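You operate a simulated robot arm through the tools that you are given. There is no shell and no other tool. Be economical: measure what you need, move in short steps, check, and stop when the job is done.

You run a simulated robot arm. Do the job below in one go: nothing can be reset, and whatever is moved stays where it is left.

JOB
Put the blue thick marker from the top of the green table on the top of the sideboard and the orange thick marker on top of the brown bulb box there.

The check looks at the end state, three seconds after you hand in, the way a careful person would. Anything else that was tipped, shoved, dropped, spilled or broken makes it a failure.

ROBOT AND FRAMES
A 7-joint arm with a two-finger parallel gripper on a trunk, on a base that drives. Base frame: it is fixed to the floor where the robot stands at the start and does not move with it; the origin is under the middle of the robot, x ahead of it, y to its left, z up. Units: mm, degrees, N and s.
With the tool pointing down near the work surface it reaches from about 320 to 740 mm from the robot's upright axis, wherever it stands. Its first joint turns from -115.0 to 115.0 degrees. Places, roughly: top of the sideboard [2600, 2200, 700]. Payload 3.91 kg.
Tool frame: the origin (TCP) lies between the finger pads and is the grasp point; the fingertips stand 30 mm ahead of it; z points along the fingers, y is the line along which they close. Largest opening 110 mm; finger width 20, thickness 10; the body of the gripper, 48 by 112 mm, starts 55 mm behind the TCP.
Orientation is that of the tool frame in the base frame, as a unit quaternion [w, x, y, z]. With the fingers straight down and closing along the base's y, the tool's x points along the base's -x, its y along +y and its z along -z.

CONTROLS
- The arm moves only by the tool nudge_tool. Its argument "commands" is a list of rows, each an object of numbers (a shift or turn left out is 0, a gripper value left out holds the last): "wx", "wy", "wz": the turn, a rotation vector about the tool's x, y, z in degrees; "tx", "ty", "tz": the shift along the tool's x, y, z in mm; "hand": the gripper command, from -1 (shut) to 1 (fully open), values between in proportion. In form: [{"wx": .., "wy": .., "wz": .., "tx": .., "ty": .., "tz": .., "hand": ..}, ...]. A call has 1 to 20 rows; each row shifts and turns the commanded pose from where the row before left it, along the tool's axes as they then stand. Each row takes 0.2 s and may step no farther than 50 mm and 8.6 degrees from the row before; otherwise, or with a gripper value out of range, the whole call is refused. Where a pose cannot be reached the arm comes as near as it can. A force on the tool above 40 N (or 10 N above the force at the start of the call, whichever is more), or a blocked arm, ends the call early, and 0.2 s more pass. The fingers move at their own pace (about 108 mm/s each) and stop on an object; they squeeze with about 23 N. The grip force told is the motor's: it shows also when the fingers shut on nothing. Time passes only in rows, and 0.2 s behind the last, so rows that do not move let the fingers close. The reply holds the time, the measured pose of the TCP, the force on the tool along the base axes, the opening and the grip force, in the units named above and with some noise, and new pictures: "show" is both (left out), scene, wrist or none.
- Cameras (640 x 400 px; columns grow to the right, rows downward): "scene" is now at [9.1, 134.4, 1576.3]; the picture's right is [-0.29, -0.96, 0.00], its down [-0.75, 0.23, -0.62] and it looks along [0.59, -0.18, -0.79] (base axes); focal length 283 px, centre (320, 200). "wrist" rides on the gripper at [72, 17, -103] in the tool frame; the picture's right is [-0.23, 0.97, 0.00], its down [-0.76, -0.18, -0.62] and it looks along [-0.61, -0.14, 0.78] (tool axes); focal length 222 px, centre (320, 200). There is no depth. A picture from a camera that has moved, and an enlarged one, comes with that camera's place and axes in the base frame and with its lens.
- slide_trunk(by): slides the trunk up (or, below 0, down) by that many mm; the arm and the scene camera ride with it, the base frame stays. It gives what a move gives, with no picture.
- base_move(legs): drives the robot by 1 to 6 legs, each [ahead, turn to the left] in mm and degrees, along the robot's own axes; the way and the turn of a leg run together, so that a leg with both is an arc; at most 1500 mm and 180 degrees a leg. The arm and the cameras ride along, it lands a little off, and it stops where it bumps. It gives what a move gives, and a new picture of the scene camera.
- aim_head(pan, tilt): turns the head with the scene camera to pan (to the left, within 155 degrees either way) and tilt (down, from -29 to 69), counted from straight ahead of the robot. It gives what a move gives, and a new picture of the scene camera.
- enlarge(camera, box): a new picture of the part [left, top, right, bottom] of that camera's present view, enlarged. It takes no simulated time.
- close_job(): hands the job in; it is judged then, once.

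Work in short steps. Places have to be worked out from the pictures, the camera data and where the tool is seen: move nearer, look again, correct. Check each grasp and each placing, and mend what went wrong. You have 120 turns and 260 pictures in all, those below and enlarged ones among them. Open the gripper and draw the arm clear of the work before you hand the job in, unless the task says otherwise; then end with one line.

The tools are called as name(argument=value, ...) on one line, values as JSON. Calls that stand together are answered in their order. nudge_tool: Moves the arm, as the interface text tells. Its arguments: {"type":"object","properties":{"commands":{"type":"array","items":{"type":"object","properties":{"wx":{"type":"number"},"wy":{"type":"number"},"wz":{"type":"number"},"tx":{"type":"number"},"ty":{"type":"number"},"tz":{"type":"number"},"hand":{"type":"number"}}}},"show":{"type":"string","enum":["both","scene","wrist","none"]}},"required":["commands"]} The other tools are called the same way: slide_trunk (by) slides the trunk up or down; base_move (legs) drives the base; aim_head (pan, tilt) turns the head that bears the scene camera; enlarge (camera, box) takes an enlarged picture of a part of a camera's view; close_job () hands the job in.

At the start:

```text
time_s: 0.0
tcp_pos: [530.0, 118.8, 1065.6]
orientation: [0.0, 0.004, 1.0, 0.0]
ft_force: [0.2, 0.8, 0.0]
width: 109.9
grip_force: 0.2
trunk travel left (down, up): [-700.0, 290.0]
robot x, y, heading: [1.7, -0.6, -0.1]
head pan, tilt: [-16.7, 51.9]
```

scene: 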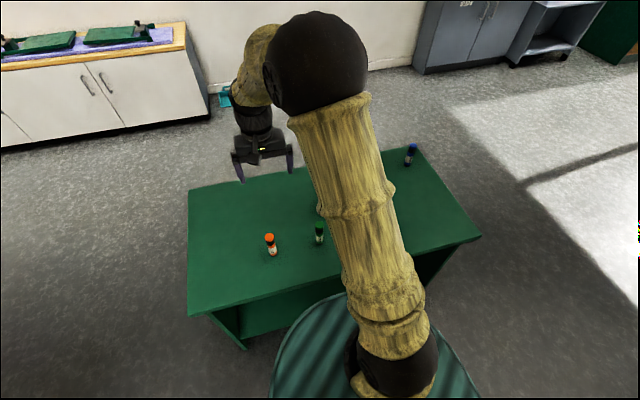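
wrist: 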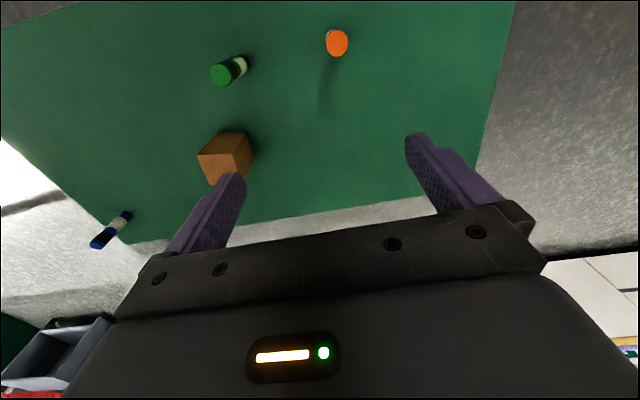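

The blue marker seems to be near (740,-480) and the orange near (480,155), both standing. I'll look closer at the table and then at the sideboard.

enlarge(camera="scene", box=[180, 120, 500, 320])

enlarge(camera="wrist", box=[60, 0, 460, 250])

aim_head(pan=40, tilt=20)

```text
2.00 times, centred on (340, 220) of scene
camera zoom: at [9.1, 134.4, 1576.3], right [-0.29, -0.96, 0.0], down [-0.75, 0.23, -0.62], along [0.59, -0.18, -0.79], focal length 566 px, centre (280, 160)
```

zoom: 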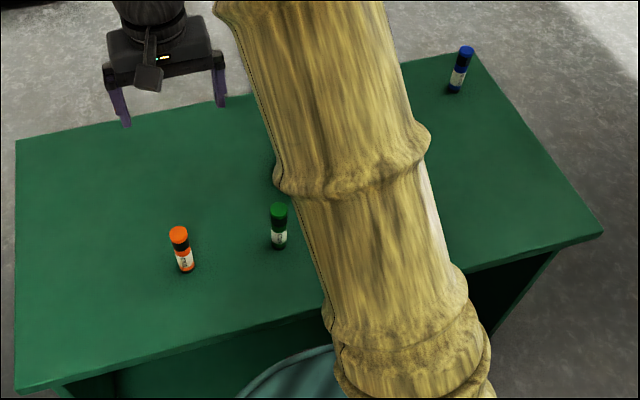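

```text
1.60 times, centred on (260, 125) of wrist
camera zoom: at [457.0, 135.3, 1168.5], right [0.23, 0.97, 0.0], down [0.76, -0.18, 0.62], along [0.61, -0.15, -0.78], focal length 355 px, centre (416, 320)
```

zoom: 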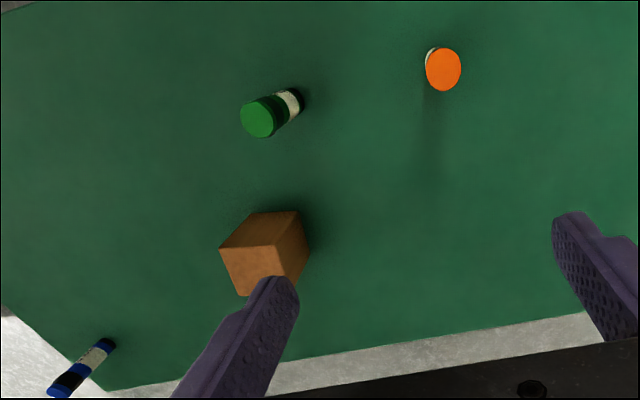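

```text
time_s: 1.3
tcp_pos: [530.4, 118.3, 1064.9]
orientation: [0.0, 0.003, 1.0, 0.0]
ft_force: [0.0, 0.2, -0.6]
width: 110.0
grip_force: 0.1
trunk travel left (down, up): [-700.0, 290.0]
robot x, y, heading: [-4.2, -0.9, -0.1]
head pan, tilt: [40.0, 20.0]
camera scene: at [8.6, 215.8, 1624.4], right [0.64, -0.77, 0.0], down [-0.26, -0.22, -0.94], along [0.72, 0.6, -0.34], focal length 283 px, centre (320, 200)
```

scene: 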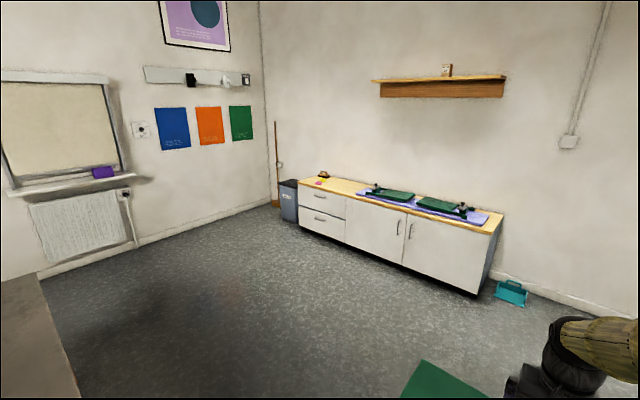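

Checking what stands on the sideboard and on the shelf above.

enlarge(camera="scene", box=[270, 150, 510, 300])

enlarge(camera="scene", box=[360, 40, 520, 140])

enlarge(camera="wrist", box=[180, 110, 280, 200])

```text
2.67 times, centred on (390, 225) of scene
camera zoom: at [8.6, 215.8, 1624.4], right [0.64, -0.77, 0.0], down [-0.26, -0.22, -0.94], along [0.72, 0.6, -0.34], focal length 755 px, centre (133, 133)
```

zoom: 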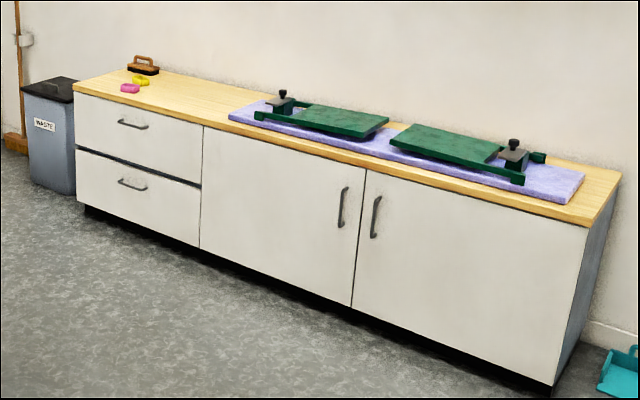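

```text
4.00 times, centred on (440, 90) of scene
camera zoom: at [8.6, 215.8, 1624.4], right [0.64, -0.77, 0.0], down [-0.26, -0.22, -0.94], along [0.72, 0.6, -0.34], focal length 1133 px, centre (-160, 640)
```

zoom: 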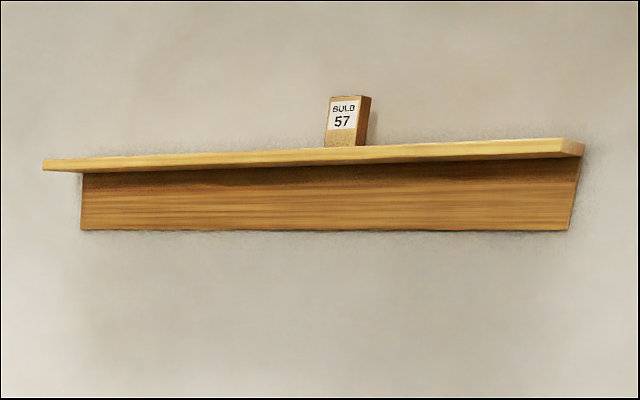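

```text
4.44 times, centred on (230, 155) of wrist
camera zoom: at [457.0, 135.3, 1168.5], right [0.23, 0.97, 0.0], down [0.76, -0.18, 0.62], along [0.61, -0.15, -0.78], focal length 987 px, centre (720, 400)
```

zoom: 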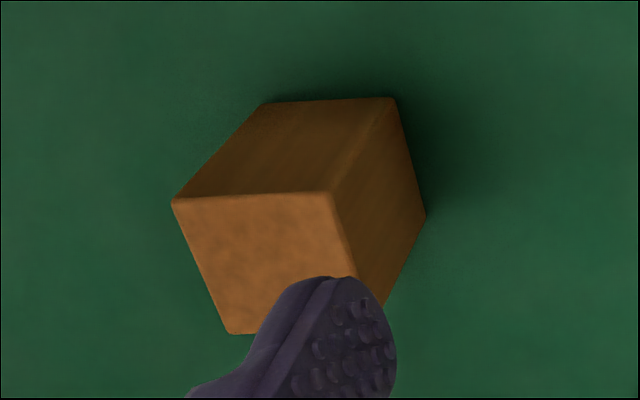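

The shelf holds a box marked "BULB 57"; the brown cube on the table shows no label on the sides I can see. I'll look around the rest of the room for other bulb boxes.

aim_head(pan=-25, tilt=20)

aim_head(pan=-100, tilt=20)

aim_head(pan=125, tilt=20)

```text
time_s: 2.6
tcp_pos: [528.9, 119.8, 1066.2]
orientation: [0.0, 0.004, 1.0, 0.0]
ft_force: [0.6, 0.5, 0.0]
width: 110.0
grip_force: 0.0
trunk travel left (down, up): [-700.0, 290.0]
robot x, y, heading: [2.3, 2.8, 0.1]
head pan, tilt: [-25.0, 20.0]
camera scene: at [21.6, 116.7, 1624.4], right [-0.42, -0.91, 0.0], down [-0.31, 0.14, -0.94], along [0.85, -0.4, -0.34], focal length 283 px, centre (320, 200)
```

scene: 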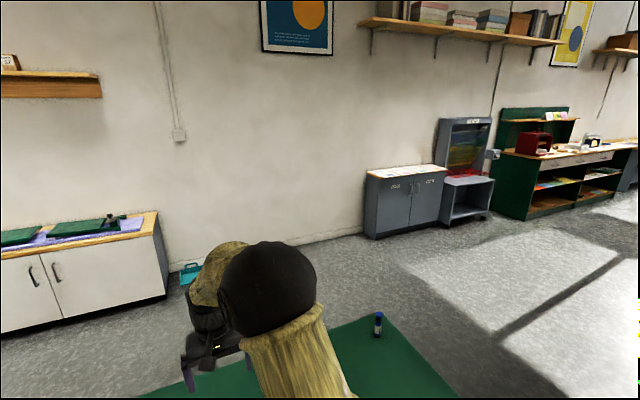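

```text
time_s: 4.1
tcp_pos: [530.8, 119.2, 1066.6]
orientation: [0.0, 0.004, 1.0, 0.0]
ft_force: [-0.6, 0.0, -0.9]
width: 110.0
grip_force: 0.1
trunk travel left (down, up): [-700.0, 290.0]
robot x, y, heading: [0.7, 0.7, -0.0]
head pan, tilt: [-100.0, 20.0]
camera scene: at [-79.0, 64.3, 1624.5], right [-0.98, 0.17, 0.0], down [0.06, 0.34, -0.94], along [-0.16, -0.93, -0.34], focal length 283 px, centre (320, 200)
```

scene: 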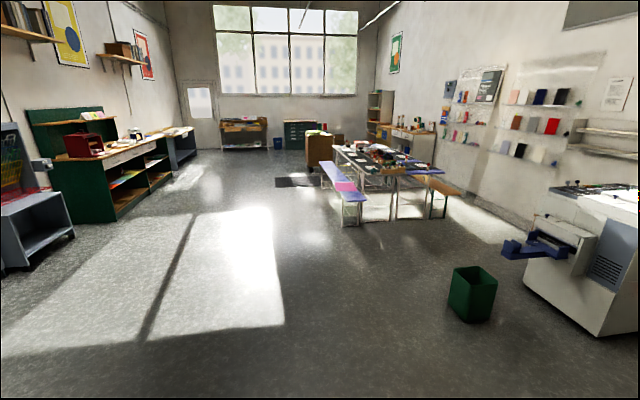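

```text
time_s: 7.3
tcp_pos: [530.8, 119.1, 1065.6]
orientation: [0.0, 0.004, 1.0, 0.0]
ft_force: [-0.2, -0.4, -0.1]
width: 109.9
grip_force: 0.1
trunk travel left (down, up): [-700.0, 290.0]
robot x, y, heading: [-2.8, -0.0, 0.2]
head pan, tilt: [125.0, 20.0]
camera scene: at [-116.2, 232.3, 1624.5], right [0.82, 0.57, 0.0], down [0.2, -0.28, -0.94], along [-0.54, 0.77, -0.34], focal length 283 px, centre (320, 200)
```

scene: 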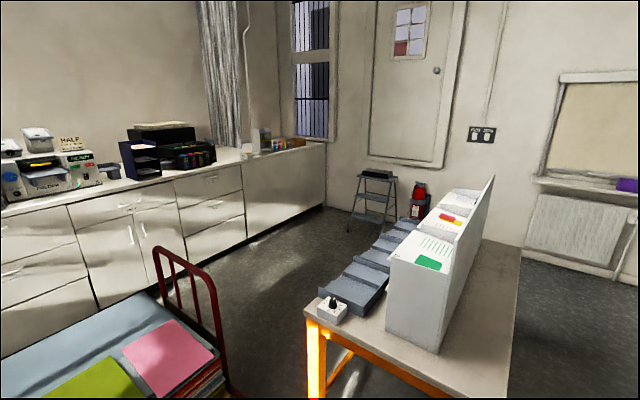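

No bulb box stands on the sideboard, so the brown box next to the marker on the table is the likely target; I'll check its hidden faces later. Now I move above the orange marker (~(484,153)) with a clear height, then look.

nudge_tool(commands=[{"tx": 23, "ty": 17, "tz": 35}, {"tx": 23, "ty": 17, "tz": 35}, {"tz": 40}, {"tz": 30}, {}], show="wrist")

aim_head(pan=-5, tilt=55)

```text
time_s: 8.5
tcp_pos: [483.4, 152.8, 927.6]
orientation: [0.0, 0.003, 1.0, 0.0]
ft_force: [-1.1, 0.1, -0.2]
width: 109.9
grip_force: 0.0
trunk travel left (down, up): [-700.0, 290.0]
robot x, y, heading: [-0.5, 0.9, 0.1]
head pan, tilt: [125.0, 20.0]
camera wrist: at [410.3, 170.2, 1028.8], right [0.23, 0.97, 0.0], down [0.76, -0.18, 0.62], along [0.61, -0.15, -0.78], focal length 222 px, centre (320, 200)
```

wrist: 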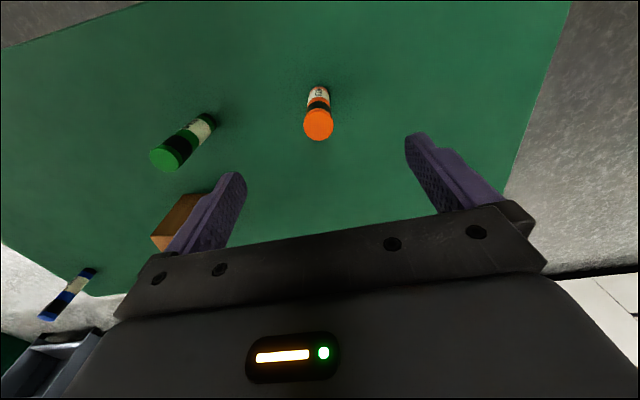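

```text
time_s: 10.6
tcp_pos: [483.7, 152.8, 927.7]
orientation: [-0.001, 0.004, 1.0, 0.0]
ft_force: [0.0, -0.2, 0.8]
width: 109.9
grip_force: 0.0
trunk travel left (down, up): [-700.0, 290.0]
robot x, y, heading: [-0.3, 1.2, -0.0]
head pan, tilt: [-5.0, 55.0]
camera scene: at [9.0, 149.8, 1572.4], right [-0.09, -1.0, 0.0], down [-0.82, 0.07, -0.57], along [0.57, -0.05, -0.82], focal length 283 px, centre (320, 200)
```

scene: 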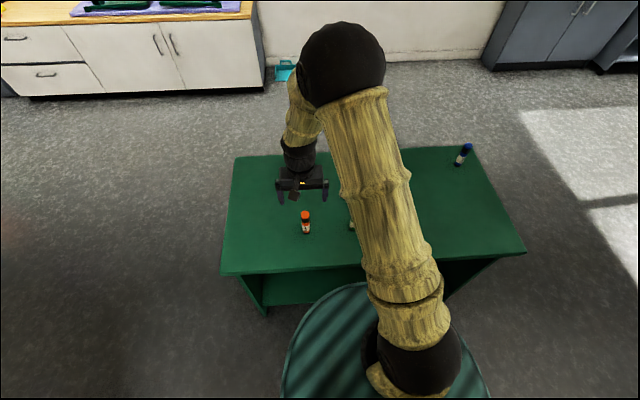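

Triangulating the cap gives (481,150), top z≈825, so the marker is ~105 mm tall and ~27 mm thick. I'll descend to TCP z≈790 with the fingers open.

nudge_tool(commands=[{"tx": 2, "ty": -2.5, "tz": 40}, {"tz": 40}, {"tz": 30}, {"tz": 27}, {}], show="wrist")

```text
time_s: 11.8
tcp_pos: [482.6, 150.4, 790.3]
orientation: [0.001, 0.004, 1.0, 0.0]
ft_force: [-0.1, -1.0, 0.3]
width: 110.1
grip_force: 0.0
trunk travel left (down, up): [-700.0, 290.0]
robot x, y, heading: [4.1, 1.5, 0.1]
head pan, tilt: [-5.0, 55.0]
camera wrist: at [409.5, 167.5, 892.7], right [0.23, 0.97, 0.0], down [0.76, -0.18, 0.62], along [0.61, -0.15, -0.78], focal length 222 px, centre (320, 200)
```

wrist: 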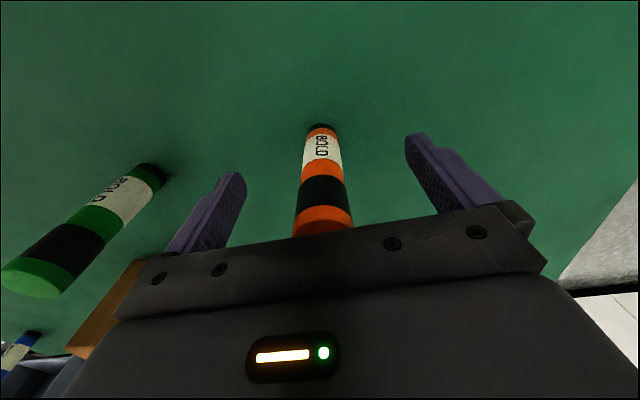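

The marker stands midway between the fingers. Closing.

nudge_tool(commands=[{"hand": -1}, {}, {}, {}], show="wrist")

```text
time_s: 12.8
tcp_pos: [483.1, 151.1, 790.5]
orientation: [-0.001, 0.004, 1.0, 0.0]
ft_force: [0.0, -1.2, 0.1]
width: 26.4
grip_force: 23.2
trunk travel left (down, up): [-700.0, 290.0]
robot x, y, heading: [-0.6, -0.4, 0.3]
head pan, tilt: [-5.0, 55.0]
camera wrist: at [409.6, 167.5, 892.9], right [0.23, 0.97, 0.0], down [0.76, -0.18, 0.62], along [0.61, -0.15, -0.78], focal length 222 px, centre (320, 200)
```

wrist: 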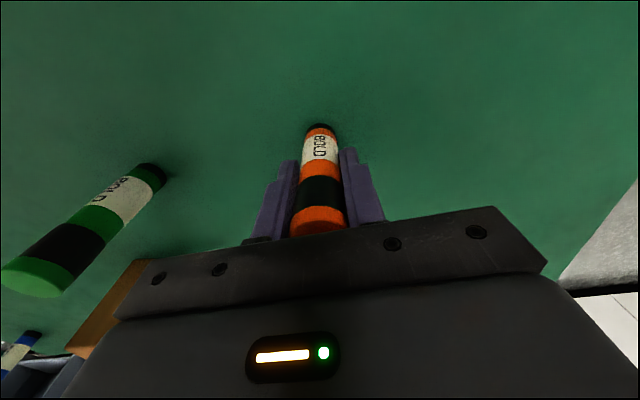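

Gripped at 26.4 mm. Lifting clear and carrying towards the box, stopping off to its side for a look.

nudge_tool(commands=[{"tz": -20}, {"tz": -50}, {"tz": -50}, {"tz": -50}, {"tx": -39, "ty": -25}, {"tx": -39, "ty": -25}, {"tx": -39, "ty": -25}, {"ty": -28}, {"ty": -28}, {}])

```text
time_s: 15.0
tcp_pos: [599.9, 18.3, 957.4]
orientation: [0.0, 0.004, 1.0, 0.0]
ft_force: [-0.3, -0.5, -0.3]
width: 26.5
grip_force: 23.5
trunk travel left (down, up): [-700.0, 290.0]
robot x, y, heading: [-3.7, 0.7, -0.1]
head pan, tilt: [-5.0, 55.0]
camera scene: at [9.2, 149.8, 1572.3], right [-0.09, -1.0, 0.0], down [-0.82, 0.07, -0.57], along [0.57, -0.05, -0.82], focal length 283 px, centre (320, 200)
camera wrist: at [526.6, 35.3, 1060.1], right [0.23, 0.97, 0.0], down [0.76, -0.18, 0.62], along [0.61, -0.15, -0.78], focal length 222 px, centre (320, 200)
```

scene: 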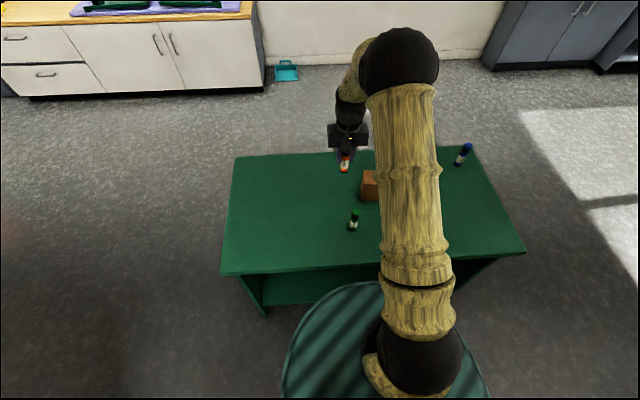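
wrist: 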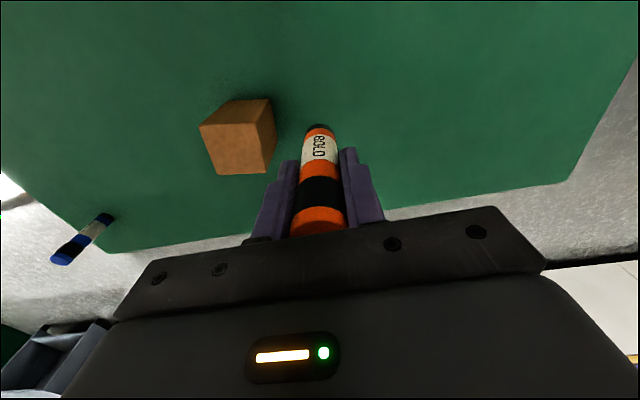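

enlarge(camera="wrist", box=[180, 80, 300, 190])

enlarge(camera="wrist", box=[270, 100, 370, 180])

```text
3.64 times, centred on (240, 135) of wrist
camera zoom: at [526.6, 35.3, 1060.1], right [0.23, 0.97, 0.0], down [0.76, -0.18, 0.62], along [0.61, -0.15, -0.78], focal length 808 px, centre (611, 436)
```

zoom: 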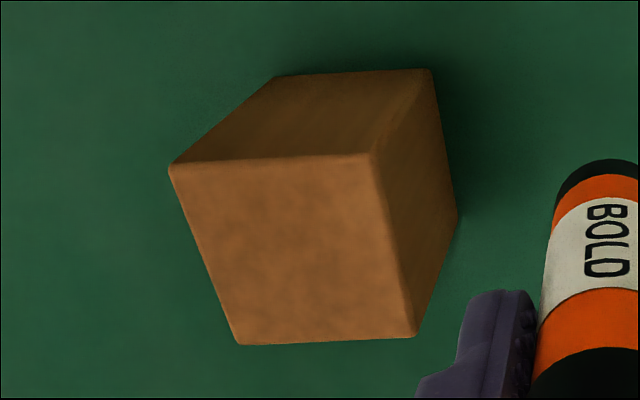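

```text
5.00 times, centred on (320, 140) of wrist
camera zoom: at [526.6, 35.3, 1060.1], right [0.23, 0.97, 0.0], down [0.76, -0.18, 0.62], along [0.61, -0.15, -0.78], focal length 1111 px, centre (320, 500)
```

zoom: 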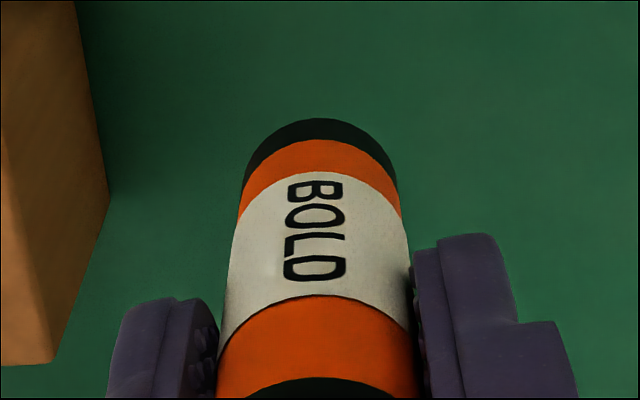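

The box appears ~62×62 mm with its top at z≈818, centred at about (620,-92). I move over it, marker bottom staying ~70 mm above.

nudge_tool(commands=[{"tx": -10, "ty": -40}, {"tx": -10, "ty": -40}, {"ty": -30}, {"tz": 25}, {}])

enlarge(camera="wrist", box=[220, 60, 420, 220])

```text
time_s: 16.2
tcp_pos: [618.8, -92.2, 935.1]
orientation: [0.0, 0.003, 1.0, 0.0]
ft_force: [-0.4, 0.0, -1.3]
width: 26.3
grip_force: 22.7
trunk travel left (down, up): [-700.0, 290.0]
robot x, y, heading: [-0.6, -2.2, 0.2]
head pan, tilt: [-5.0, 55.0]
camera scene: at [8.9, 149.7, 1572.4], right [-0.09, -1.0, 0.0], down [-0.82, 0.07, -0.57], along [0.57, -0.05, -0.82], focal length 283 px, centre (320, 200)
camera wrist: at [545.5, -75.7, 1036.9], right [0.23, 0.97, 0.0], down [0.76, -0.18, 0.62], along [0.61, -0.15, -0.78], focal length 222 px, centre (320, 200)
```

scene: 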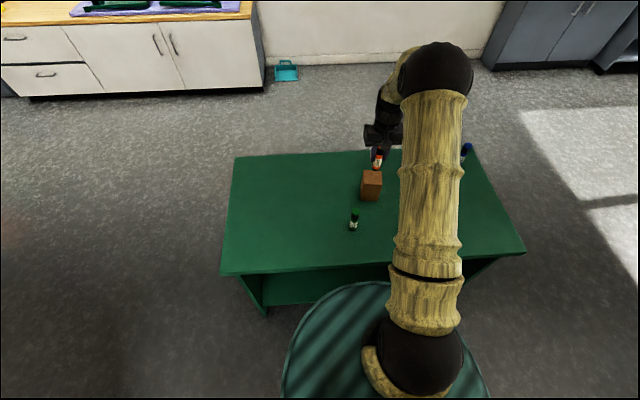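
wrist: 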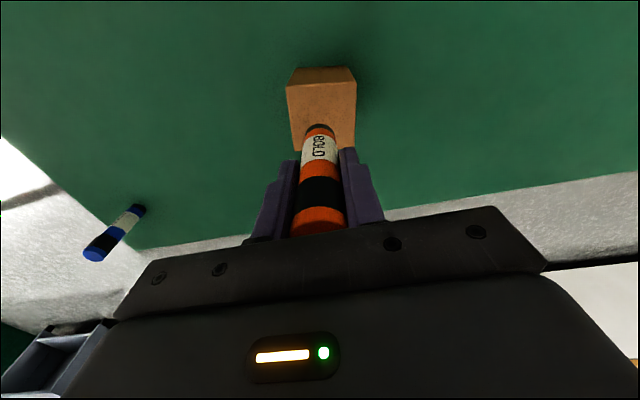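

```text
2.50 times, centred on (320, 140) of wrist
camera zoom: at [545.5, -75.7, 1036.9], right [0.23, 0.97, 0.0], down [0.76, -0.18, 0.62], along [0.61, -0.15, -0.78], focal length 555 px, centre (320, 350)
```

zoom: 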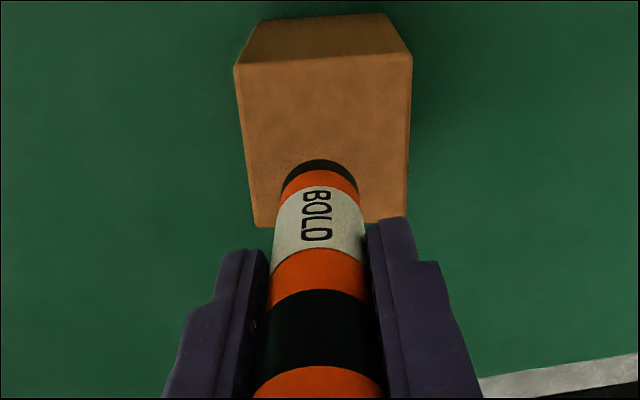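

The box corners agree with z≈818 and centre ≈(618,-92). Descending to just above contact.

nudge_tool(commands=[{"tz": 15}, {"tz": 12}, {"tz": 10}, {}], show="wrist")

enlarge(camera="wrist", box=[260, 60, 400, 170])

enlarge(camera="scene", box=[330, 130, 430, 220])

```text
time_s: 17.2
tcp_pos: [618.3, -92.2, 896.2]
orientation: [0.0, 0.003, 1.0, -0.001]
ft_force: [-0.7, -0.1, 0.5]
width: 26.2
grip_force: 22.8
trunk travel left (down, up): [-700.0, 290.0]
robot x, y, heading: [-0.7, -3.9, 0.0]
head pan, tilt: [-5.0, 55.0]
camera wrist: at [544.4, -74.8, 999.3], right [0.23, 0.97, 0.0], down [0.76, -0.18, 0.62], along [0.61, -0.15, -0.78], focal length 222 px, centre (320, 200)
```

wrist: 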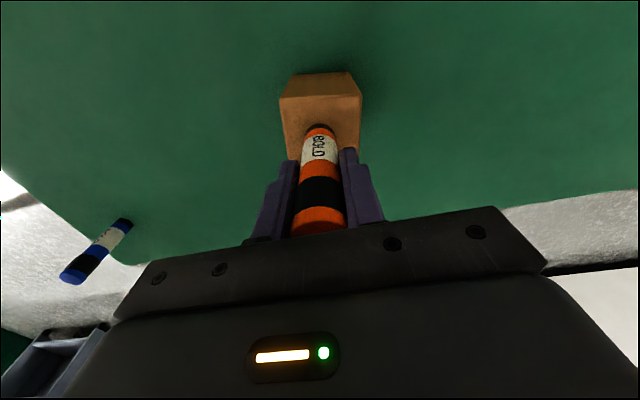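

```text
3.64 times, centred on (330, 115) of wrist
camera zoom: at [544.4, -74.8, 999.3], right [0.23, 0.97, 0.0], down [0.76, -0.18, 0.62], along [0.61, -0.15, -0.78], focal length 808 px, centre (284, 509)
```

zoom: 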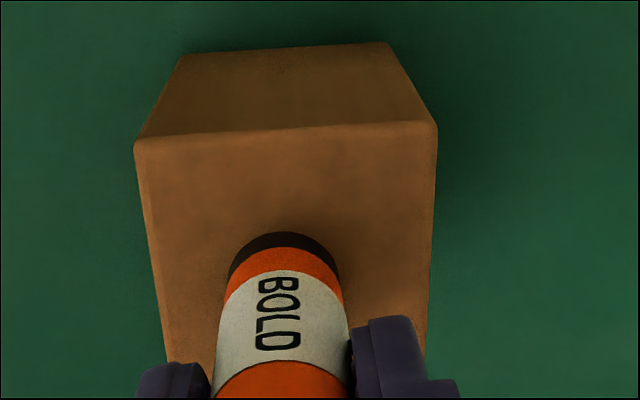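

```text
4.44 times, centred on (380, 175) of scene
camera zoom: at [9.0, 149.6, 1572.4], right [-0.09, -1.0, 0.0], down [-0.82, 0.07, -0.57], along [0.57, -0.05, -0.82], focal length 1259 px, centre (53, 311)
```

zoom: 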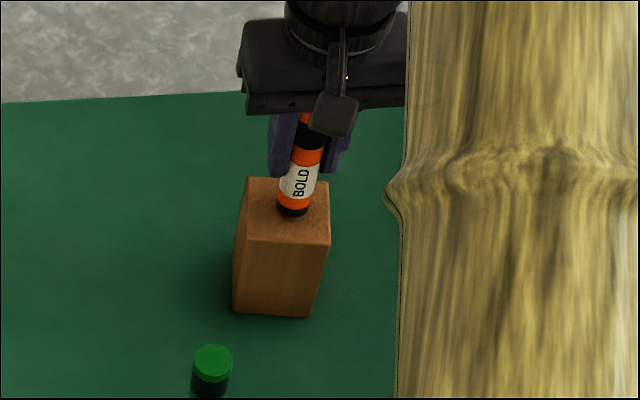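

The marker is a few mm above the box top, well inside it. Lowering in small steps until contact.

nudge_tool(commands=[{"tz": 2}, {"tz": 2}, {"tz": 1}, {}], show="none")

nudge_tool(commands=[{"tz": 1}, {}, {}], show="none")

nudge_tool(commands=[{"tz": 1}, {}, {}], show="wrist")

```text
time_s: 18.2
tcp_pos: [618.4, -91.6, 891.3]
orientation: [-0.001, 0.003, 1.0, 0.0]
ft_force: [0.0, -0.3, 1.0]
width: 26.1
grip_force: 22.9
trunk travel left (down, up): [-700.0, 290.0]
robot x, y, heading: [3.3, 0.8, 0.1]
head pan, tilt: [-5.0, 55.0]
```

```text
time_s: 19.0
tcp_pos: [618.3, -91.2, 891.2]
orientation: [0.0, 0.003, 1.0, 0.0]
ft_force: [-1.2, 0.2, -0.3]
width: 25.9
grip_force: 23.1
trunk travel left (down, up): [-700.0, 290.0]
robot x, y, heading: [0.2, -1.2, -0.0]
head pan, tilt: [-5.0, 55.0]
```

```text
time_s: 19.8
tcp_pos: [618.3, -91.0, 890.0]
orientation: [0.0, 0.003, 1.0, 0.001]
ft_force: [0.4, 0.2, 0.1]
width: 25.9
grip_force: 22.7
trunk travel left (down, up): [-700.0, 290.0]
robot x, y, heading: [0.5, 2.1, -0.3]
head pan, tilt: [-5.0, 55.0]
camera wrist: at [544.3, -74.6, 993.2], right [0.23, 0.97, 0.0], down [0.76, -0.18, 0.62], along [0.61, -0.15, -0.78], focal length 222 px, centre (320, 200)
```

wrist: 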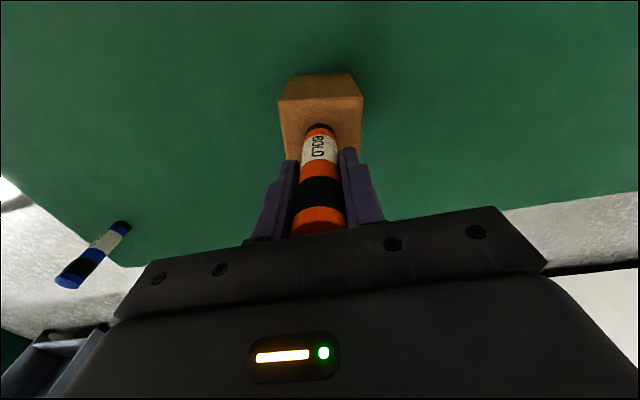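

No contact yet; continuing 1 mm at a time.

nudge_tool(commands=[{"tz": 1}, {}, {}], show="none")

nudge_tool(commands=[{"tz": 1}, {}, {}], show="none")

enlarge(camera="scene", box=[345, 140, 405, 210])

```text
time_s: 20.6
tcp_pos: [618.6, -90.8, 889.1]
orientation: [0.0, 0.004, 1.0, 0.0]
ft_force: [0.0, -0.6, 5.5]
width: 25.8
grip_force: 22.6
trunk travel left (down, up): [-700.0, 290.0]
robot x, y, heading: [-0.0, -1.0, -0.3]
head pan, tilt: [-5.0, 55.0]
```

```text
time_s: 21.4
tcp_pos: [617.4, -92.1, 888.7]
orientation: [0.0, 0.004, 1.0, 0.0]
ft_force: [2.2, 0.7, 12.3]
width: 26.0
grip_force: 22.8
trunk travel left (down, up): [-700.0, 290.0]
robot x, y, heading: [2.0, -1.8, 0.2]
head pan, tilt: [-5.0, 55.0]
```

```text
5.71 times, centred on (375, 175) of scene
camera zoom: at [7.8, 149.9, 1572.4], right [-0.09, -1.0, 0.0], down [-0.82, 0.07, -0.57], along [0.57, -0.05, -0.82], focal length 1619 px, centre (6, 343)
```

zoom: 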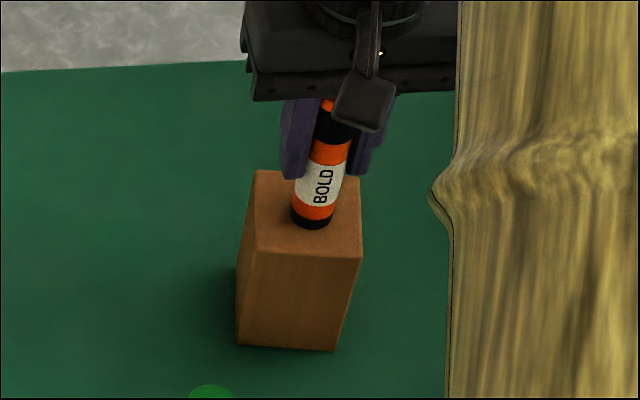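

Contact at z≈889. Easing 1 mm back and opening gently.

nudge_tool(commands=[{"tz": -1}, {}, {"hand": -0.45}, {"hand": -0.35}, {"hand": -0.1}, {"hand": 0.2}, {}], show="wrist")

```text
time_s: 23.0
tcp_pos: [616.9, -91.7, 890.1]
orientation: [0.0, 0.004, 1.0, 0.0]
ft_force: [0.4, 0.6, -0.4]
width: 65.9
grip_force: 0.1
trunk travel left (down, up): [-700.0, 290.0]
robot x, y, heading: [2.8, 1.2, 0.2]
head pan, tilt: [-5.0, 55.0]
camera wrist: at [544.3, -75.0, 992.3], right [0.23, 0.97, 0.0], down [0.76, -0.18, 0.62], along [0.61, -0.15, -0.78], focal length 222 px, centre (320, 200)
```

wrist: 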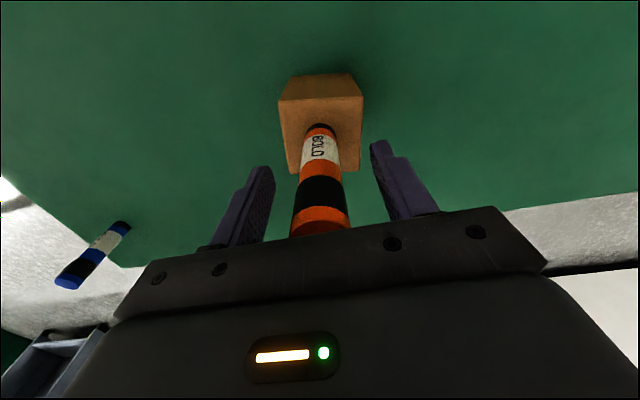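

The marker stands free. Raising straight up, well above it, and looking.

nudge_tool(commands=[{"tz": -10}, {"tz": -30}, {"tz": -50}, {"tz": -50}, {"tz": -40}, {"hand": 1}, {}])

enlarge(camera="scene", box=[320, 120, 480, 240])

```text
time_s: 24.6
tcp_pos: [616.9, -90.6, 1065.7]
orientation: [0.0, 0.003, 1.0, 0.0]
ft_force: [0.9, -0.1, 0.2]
width: 110.1
grip_force: 0.0
trunk travel left (down, up): [-700.0, 290.0]
robot x, y, heading: [-2.2, 2.4, -0.2]
head pan, tilt: [-5.0, 55.0]
camera scene: at [8.9, 149.6, 1572.4], right [-0.09, -1.0, 0.0], down [-0.82, 0.07, -0.57], along [0.57, -0.05, -0.82], focal length 283 px, centre (320, 200)
camera wrist: at [543.0, -73.5, 1170.2], right [0.23, 0.97, 0.0], down [0.76, -0.18, 0.62], along [0.61, -0.15, -0.78], focal length 222 px, centre (320, 200)
```

scene: 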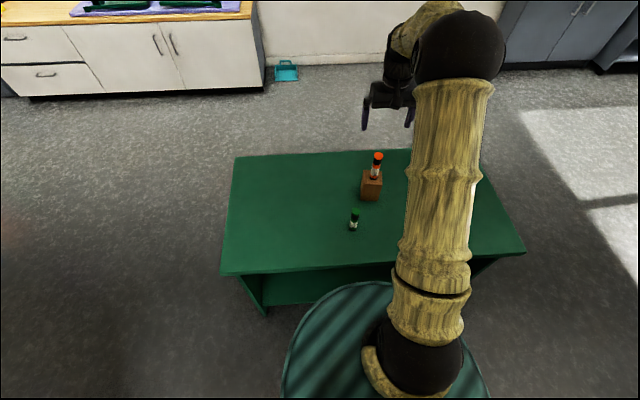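
wrist: 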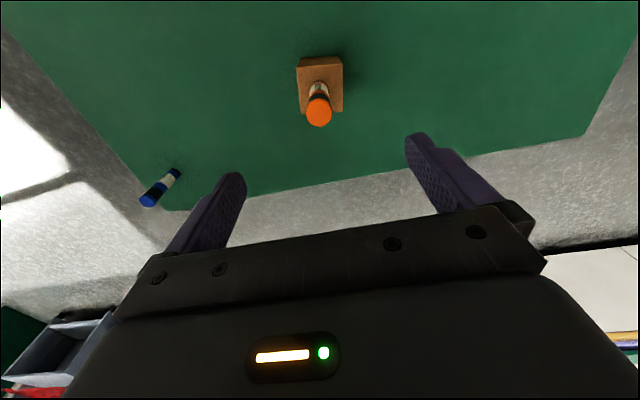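

```text
3.33 times, centred on (400, 180) of scene
camera zoom: at [8.9, 149.6, 1572.4], right [-0.09, -1.0, 0.0], down [-0.82, 0.07, -0.57], along [0.57, -0.05, -0.82], focal length 944 px, centre (53, 267)
```

zoom: 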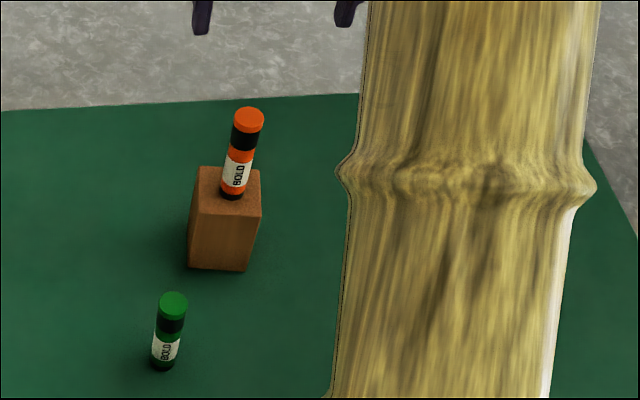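

Orange stands upright, centred on the box. The blue marker is at about (736,-472), out of reach from here, so I'll drive around to the table's right end. First I draw the arm in.

nudge_tool(commands=[{"tz": -30}, {"tx": 40, "ty": 22}, {"tx": 40, "ty": 22}, {"tx": 40, "ty": 22}, {"tx": 40, "ty": 22}, {}], show="none")

base_move(legs=[[0, -90], [1100, 0]])

```text
time_s: 26.0
tcp_pos: [459.9, -1.8, 1099.5]
orientation: [0.0, 0.003, 1.0, 0.0]
ft_force: [1.0, 0.5, 0.0]
width: 110.0
grip_force: 0.0
trunk travel left (down, up): [-700.0, 290.0]
robot x, y, heading: [2.2, -2.6, 0.0]
head pan, tilt: [-5.0, 55.0]
```

```text
time_s: 35.6
tcp_pos: [-15.1, -1575.4, 1100.1]
orientation: [0.0, 0.714, 0.7, 0.0]
ft_force: [0.0, 0.1, 0.3]
width: 110.1
grip_force: 0.1
trunk travel left (down, up): [-700.0, 290.0]
robot x, y, heading: [-10.0, -1117.7, -90.5]
head pan, tilt: [-5.0, 55.0]
camera scene: at [135.2, -1127.1, 1572.3], right [-1.0, 0.1, 0.0], down [0.08, 0.82, -0.57], along [-0.06, -0.57, -0.82], focal length 283 px, centre (320, 200)
```

scene: 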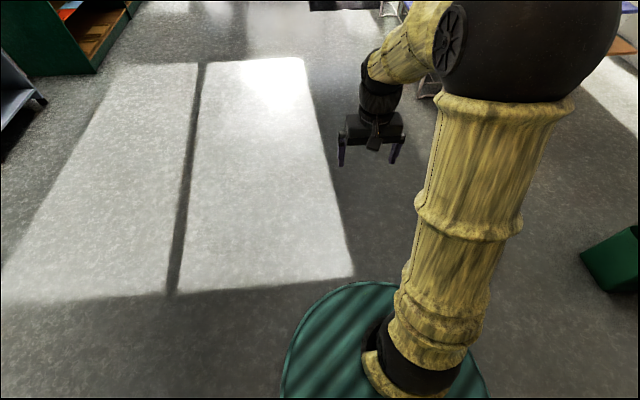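

The robot is at (-10,-1118). Now turn left, drive 740 ahead, and turn left again to face the table's right end.

base_move(legs=[[0, 90.5], [740, 0], [0, 90]])

```text
time_s: 47.2
tcp_pos: [753.5, -662.0, 1099.1]
orientation: [0.001, -0.693, 0.721, 0.0]
ft_force: [-0.4, -0.1, 0.4]
width: 110.0
grip_force: 0.1
trunk travel left (down, up): [-700.0, 290.0]
robot x, y, heading: [738.3, -1121.9, 88.2]
head pan, tilt: [-5.0, 55.0]
camera scene: at [587.2, -1101.2, 1572.4], right [0.99, -0.12, 0.0], down [-0.1, -0.81, -0.57], along [0.07, 0.57, -0.82], focal length 283 px, centre (320, 200)
```

scene: 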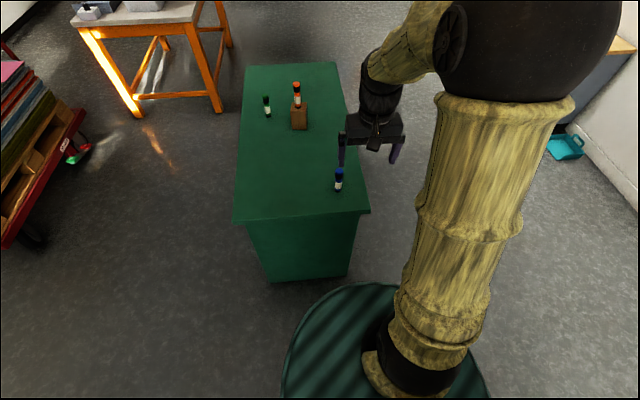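

Robot is at (738,-1122); blue marker confirmed near (733,-470). I move the tool above it and check the box's other face.

enlarge(camera="scene", box=[250, 70, 360, 200])

nudge_tool(commands=[{"tx": -48, "ty": 7}, {"tx": -48, "ty": 7}, {"tx": -48, "ty": 7}, {"tx": -47, "ty": 6, "tz": 40}, {"tz": 50}, {"tz": 50}, {"tz": 25}, {}])

```text
3.08 times, centred on (305, 135) of scene
camera zoom: at [587.2, -1101.2, 1572.4], right [0.99, -0.12, 0.0], down [-0.1, -0.81, -0.57], along [0.07, 0.57, -0.82], focal length 872 px, centre (366, 400)
```

zoom: 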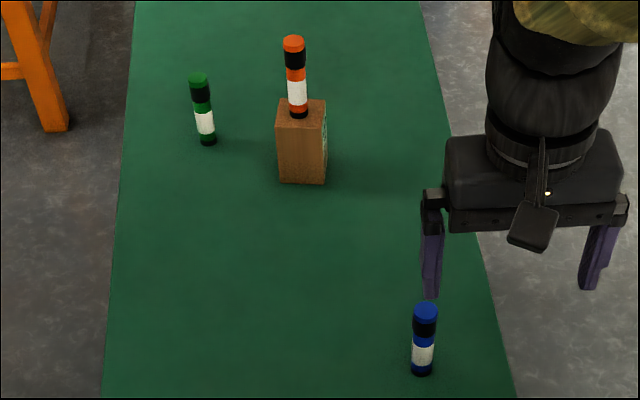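

```text
refused: row 4 steps farther than a row can; nothing moved
```

A label is visible on the box's far side, supporting the choice of box. Resending the move with smaller steps.

nudge_tool(commands=[{"tx": -48, "ty": 7}, {"tx": -48, "ty": 7}, {"tx": -48, "ty": 7}, {"tx": -47, "ty": 6}, {"tz": 45}, {"tz": 45}, {"tz": 45}, {"tz": 30}, {}])

enlarge(camera="wrist", box=[220, 50, 420, 220])

```text
time_s: 49.2
tcp_pos: [733.6, -470.7, 934.9]
orientation: [0.0, -0.693, 0.721, 0.0]
ft_force: [-1.1, -0.2, 0.3]
width: 110.1
grip_force: 0.1
trunk travel left (down, up): [-700.0, 290.0]
robot x, y, heading: [738.9, -1121.7, 88.6]
head pan, tilt: [-5.0, 55.0]
camera scene: at [587.3, -1101.2, 1572.4], right [0.99, -0.12, 0.0], down [-0.1, -0.81, -0.57], along [0.07, 0.57, -0.82], focal length 283 px, centre (320, 200)
camera wrist: at [713.1, -542.3, 1037.5], right [-0.96, 0.27, 0.0], down [0.21, 0.75, 0.62], along [0.17, 0.6, -0.78], focal length 222 px, centre (320, 200)
```

scene: 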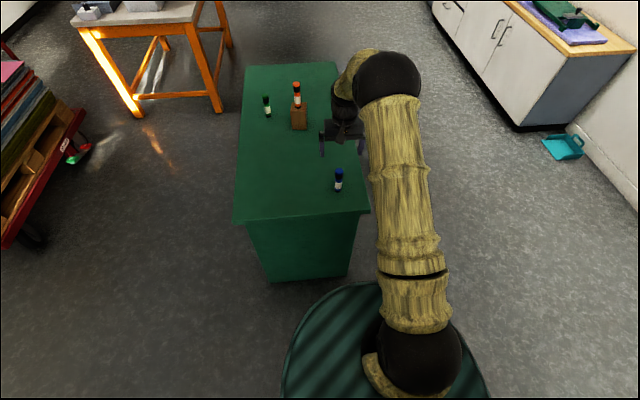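
wrist: 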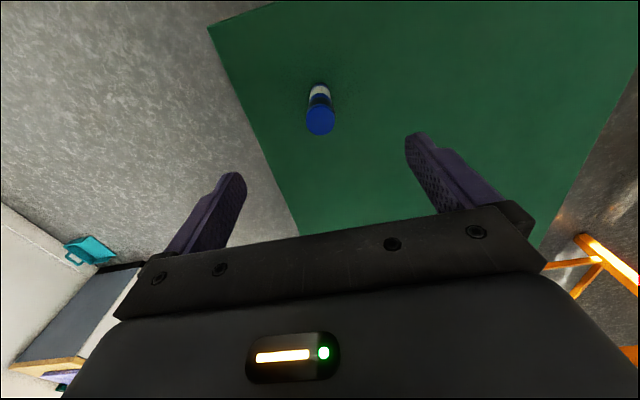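

```text
2.35 times, centred on (320, 135) of wrist
camera zoom: at [713.1, -542.3, 1037.5], right [-0.96, 0.27, 0.0], down [0.21, 0.75, 0.62], along [0.17, 0.6, -0.78], focal length 523 px, centre (320, 353)
```

zoom: 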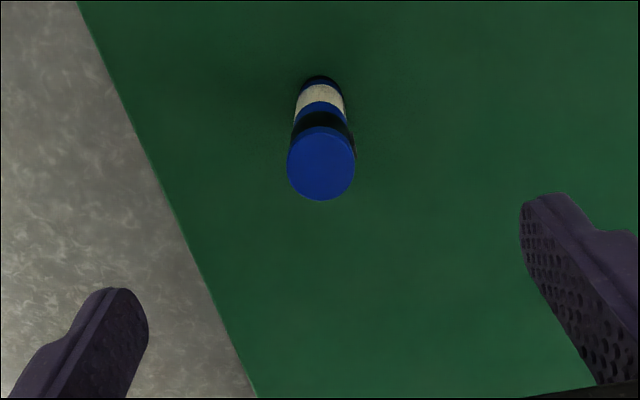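

The blue cap is at about (732.5,-473), right below the tool. Descending to z≈790 and closing.

nudge_tool(commands=[{"tx": 2, "ty": 1, "tz": 40}, {"tz": 40}, {"tz": 35}, {"tz": 30}, {}], show="wrist")

nudge_tool(commands=[{"hand": -1}, {}, {}, {}], show="wrist")

```text
time_s: 50.4
tcp_pos: [732.5, -473.0, 788.9]
orientation: [0.0, -0.693, 0.721, 0.001]
ft_force: [0.1, -0.2, 0.2]
width: 110.0
grip_force: 0.0
trunk travel left (down, up): [-700.0, 290.0]
robot x, y, heading: [731.0, -1121.6, 88.4]
head pan, tilt: [-5.0, 55.0]
camera wrist: at [712.0, -544.9, 892.0], right [-0.96, 0.27, 0.0], down [0.21, 0.75, 0.62], along [0.17, 0.6, -0.78], focal length 222 px, centre (320, 200)
```

wrist: 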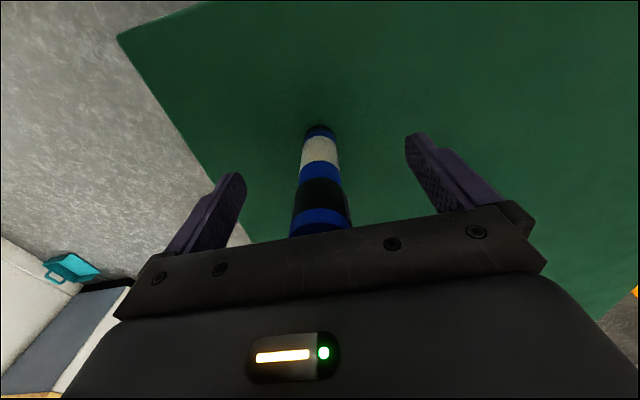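

```text
time_s: 51.4
tcp_pos: [733.9, -471.7, 789.7]
orientation: [0.0, -0.693, 0.721, 0.0]
ft_force: [-0.3, -0.5, -0.4]
width: 25.3
grip_force: 23.1
trunk travel left (down, up): [-700.0, 290.0]
robot x, y, heading: [738.5, -1118.1, 88.5]
head pan, tilt: [-5.0, 55.0]
camera wrist: at [712.0, -544.9, 892.2], right [-0.96, 0.27, 0.0], down [0.21, 0.75, 0.62], along [0.17, 0.6, -0.78], focal length 222 px, centre (320, 200)
```

wrist: 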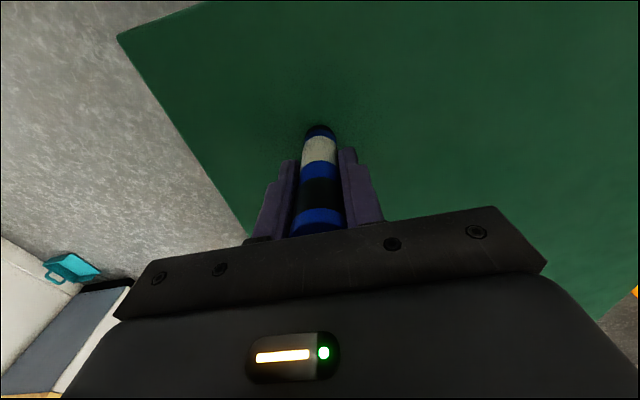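

Gripped (25.3 mm). Lifting, drawing in, and driving around to the sideboard.

nudge_tool(commands=[{"tz": -20}, {"tz": -50}, {"tz": -50}, {"tz": -50}, {"tz": -50}, {"tz": -50}, {"tz": -40}, {"tx": 48}, {"tx": 48}, {"tx": 48}, {"tx": 46}, {}], show="scene")

base_move(legs=[[0, -88.5], [900, 0], [0, 90]])

```text
time_s: 54.0
tcp_pos: [724.3, -665.1, 1098.9]
orientation: [0.0, -0.692, 0.722, 0.0]
ft_force: [0.0, -0.3, -0.7]
width: 25.4
grip_force: 23.0
trunk travel left (down, up): [-700.0, 290.0]
robot x, y, heading: [736.0, -1125.3, 88.1]
head pan, tilt: [-5.0, 55.0]
camera scene: at [587.3, -1100.5, 1572.3], right [0.99, -0.12, 0.0], down [-0.1, -0.81, -0.57], along [0.07, 0.57, -0.82], focal length 283 px, centre (320, 200)
```

scene: 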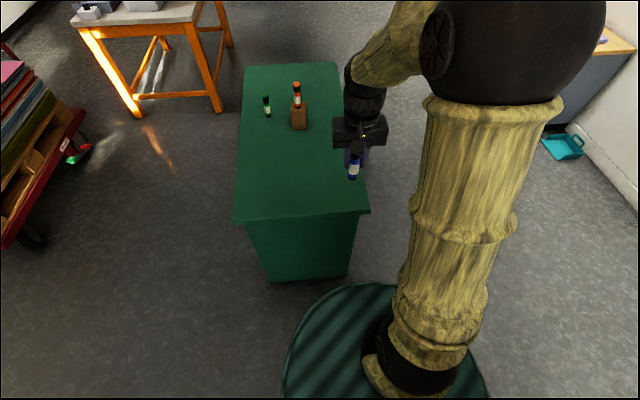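

```text
time_s: 66.3
tcp_pos: [1584.3, -655.8, 1097.6]
orientation: [0.0, 0.718, -0.696, 0.0]
ft_force: [1.1, 0.3, 0.3]
width: 25.3
grip_force: 22.1
trunk travel left (down, up): [-700.0, 290.0]
robot x, y, heading: [1626.0, -1110.8, 92.4]
head pan, tilt: [-5.0, 55.0]
camera scene: at [1479.2, -1100.9, 1572.3], right [1.0, -0.04, 0.0], down [-0.04, -0.82, -0.57], along [0.03, 0.57, -0.82], focal length 283 px, centre (320, 200)
```

scene: 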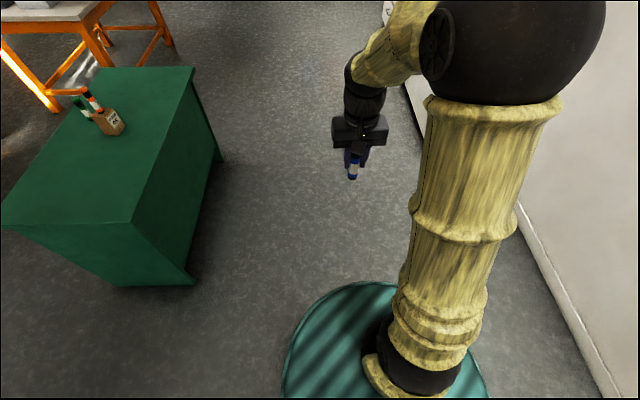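

The box clearly bears a label. I check it and the way ahead before driving north.

enlarge(camera="scene", box=[60, 70, 160, 150])

aim_head(pan=-5, tilt=25)

```text
5.00 times, centred on (110, 110) of scene
camera zoom: at [1479.2, -1100.9, 1572.3], right [1.0, -0.04, 0.0], down [-0.04, -0.82, -0.57], along [0.03, 0.57, -0.82], focal length 1416 px, centre (1370, 650)
```

zoom: 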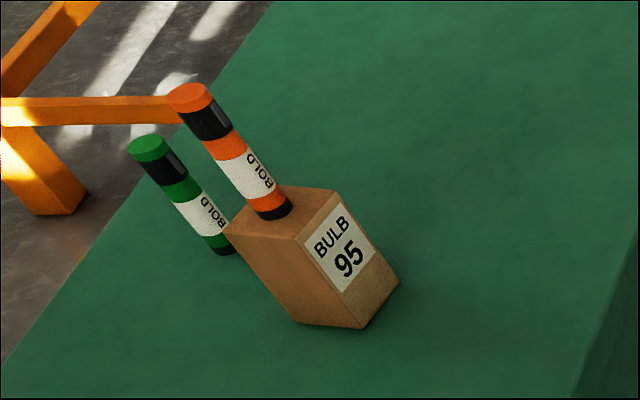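

```text
time_s: 67.3
tcp_pos: [1583.4, -655.5, 1099.0]
orientation: [-0.001, 0.719, -0.695, 0.0]
ft_force: [0.1, -0.8, -0.6]
width: 25.6
grip_force: 22.9
trunk travel left (down, up): [-700.0, 290.0]
robot x, y, heading: [1629.5, -1108.2, 92.4]
head pan, tilt: [-5.0, 25.0]
camera scene: at [1480.1, -1080.8, 1616.3], right [1.0, -0.04, 0.0], down [-0.02, -0.42, -0.91], along [0.04, 0.91, -0.42], focal length 283 px, centre (320, 200)
```

scene: 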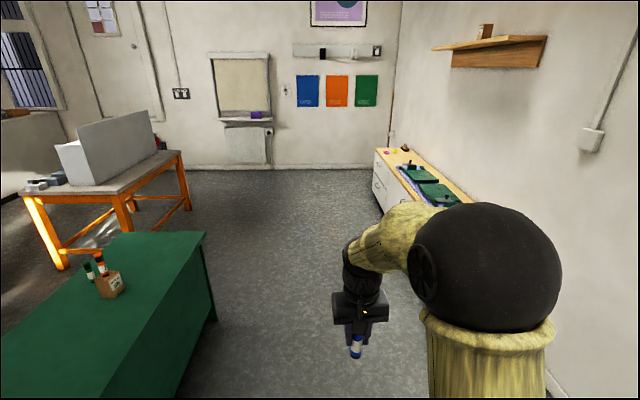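

"BULB 95" — right box. The corridor is clear; driving north.

base_move(legs=[[0, -2.4], [1500, 0]])

```text
time_s: 75.1
tcp_pos: [1619.2, 845.6, 1098.5]
orientation: [0.0, -0.698, 0.716, -0.001]
ft_force: [-0.4, -0.4, -0.6]
width: 25.5
grip_force: 22.7
trunk travel left (down, up): [-700.0, 290.0]
robot x, y, heading: [1638.7, 388.4, 89.6]
head pan, tilt: [-5.0, 25.0]
camera scene: at [1491.6, 427.4, 1616.3], right [0.99, -0.1, 0.0], down [-0.04, -0.42, -0.91], along [0.09, 0.9, -0.42], focal length 283 px, centre (320, 200)
```

scene: 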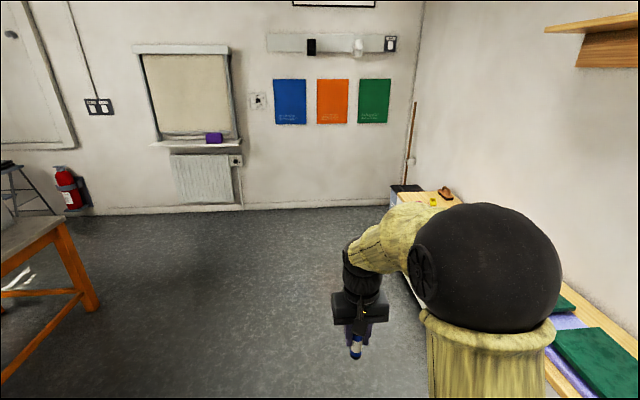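

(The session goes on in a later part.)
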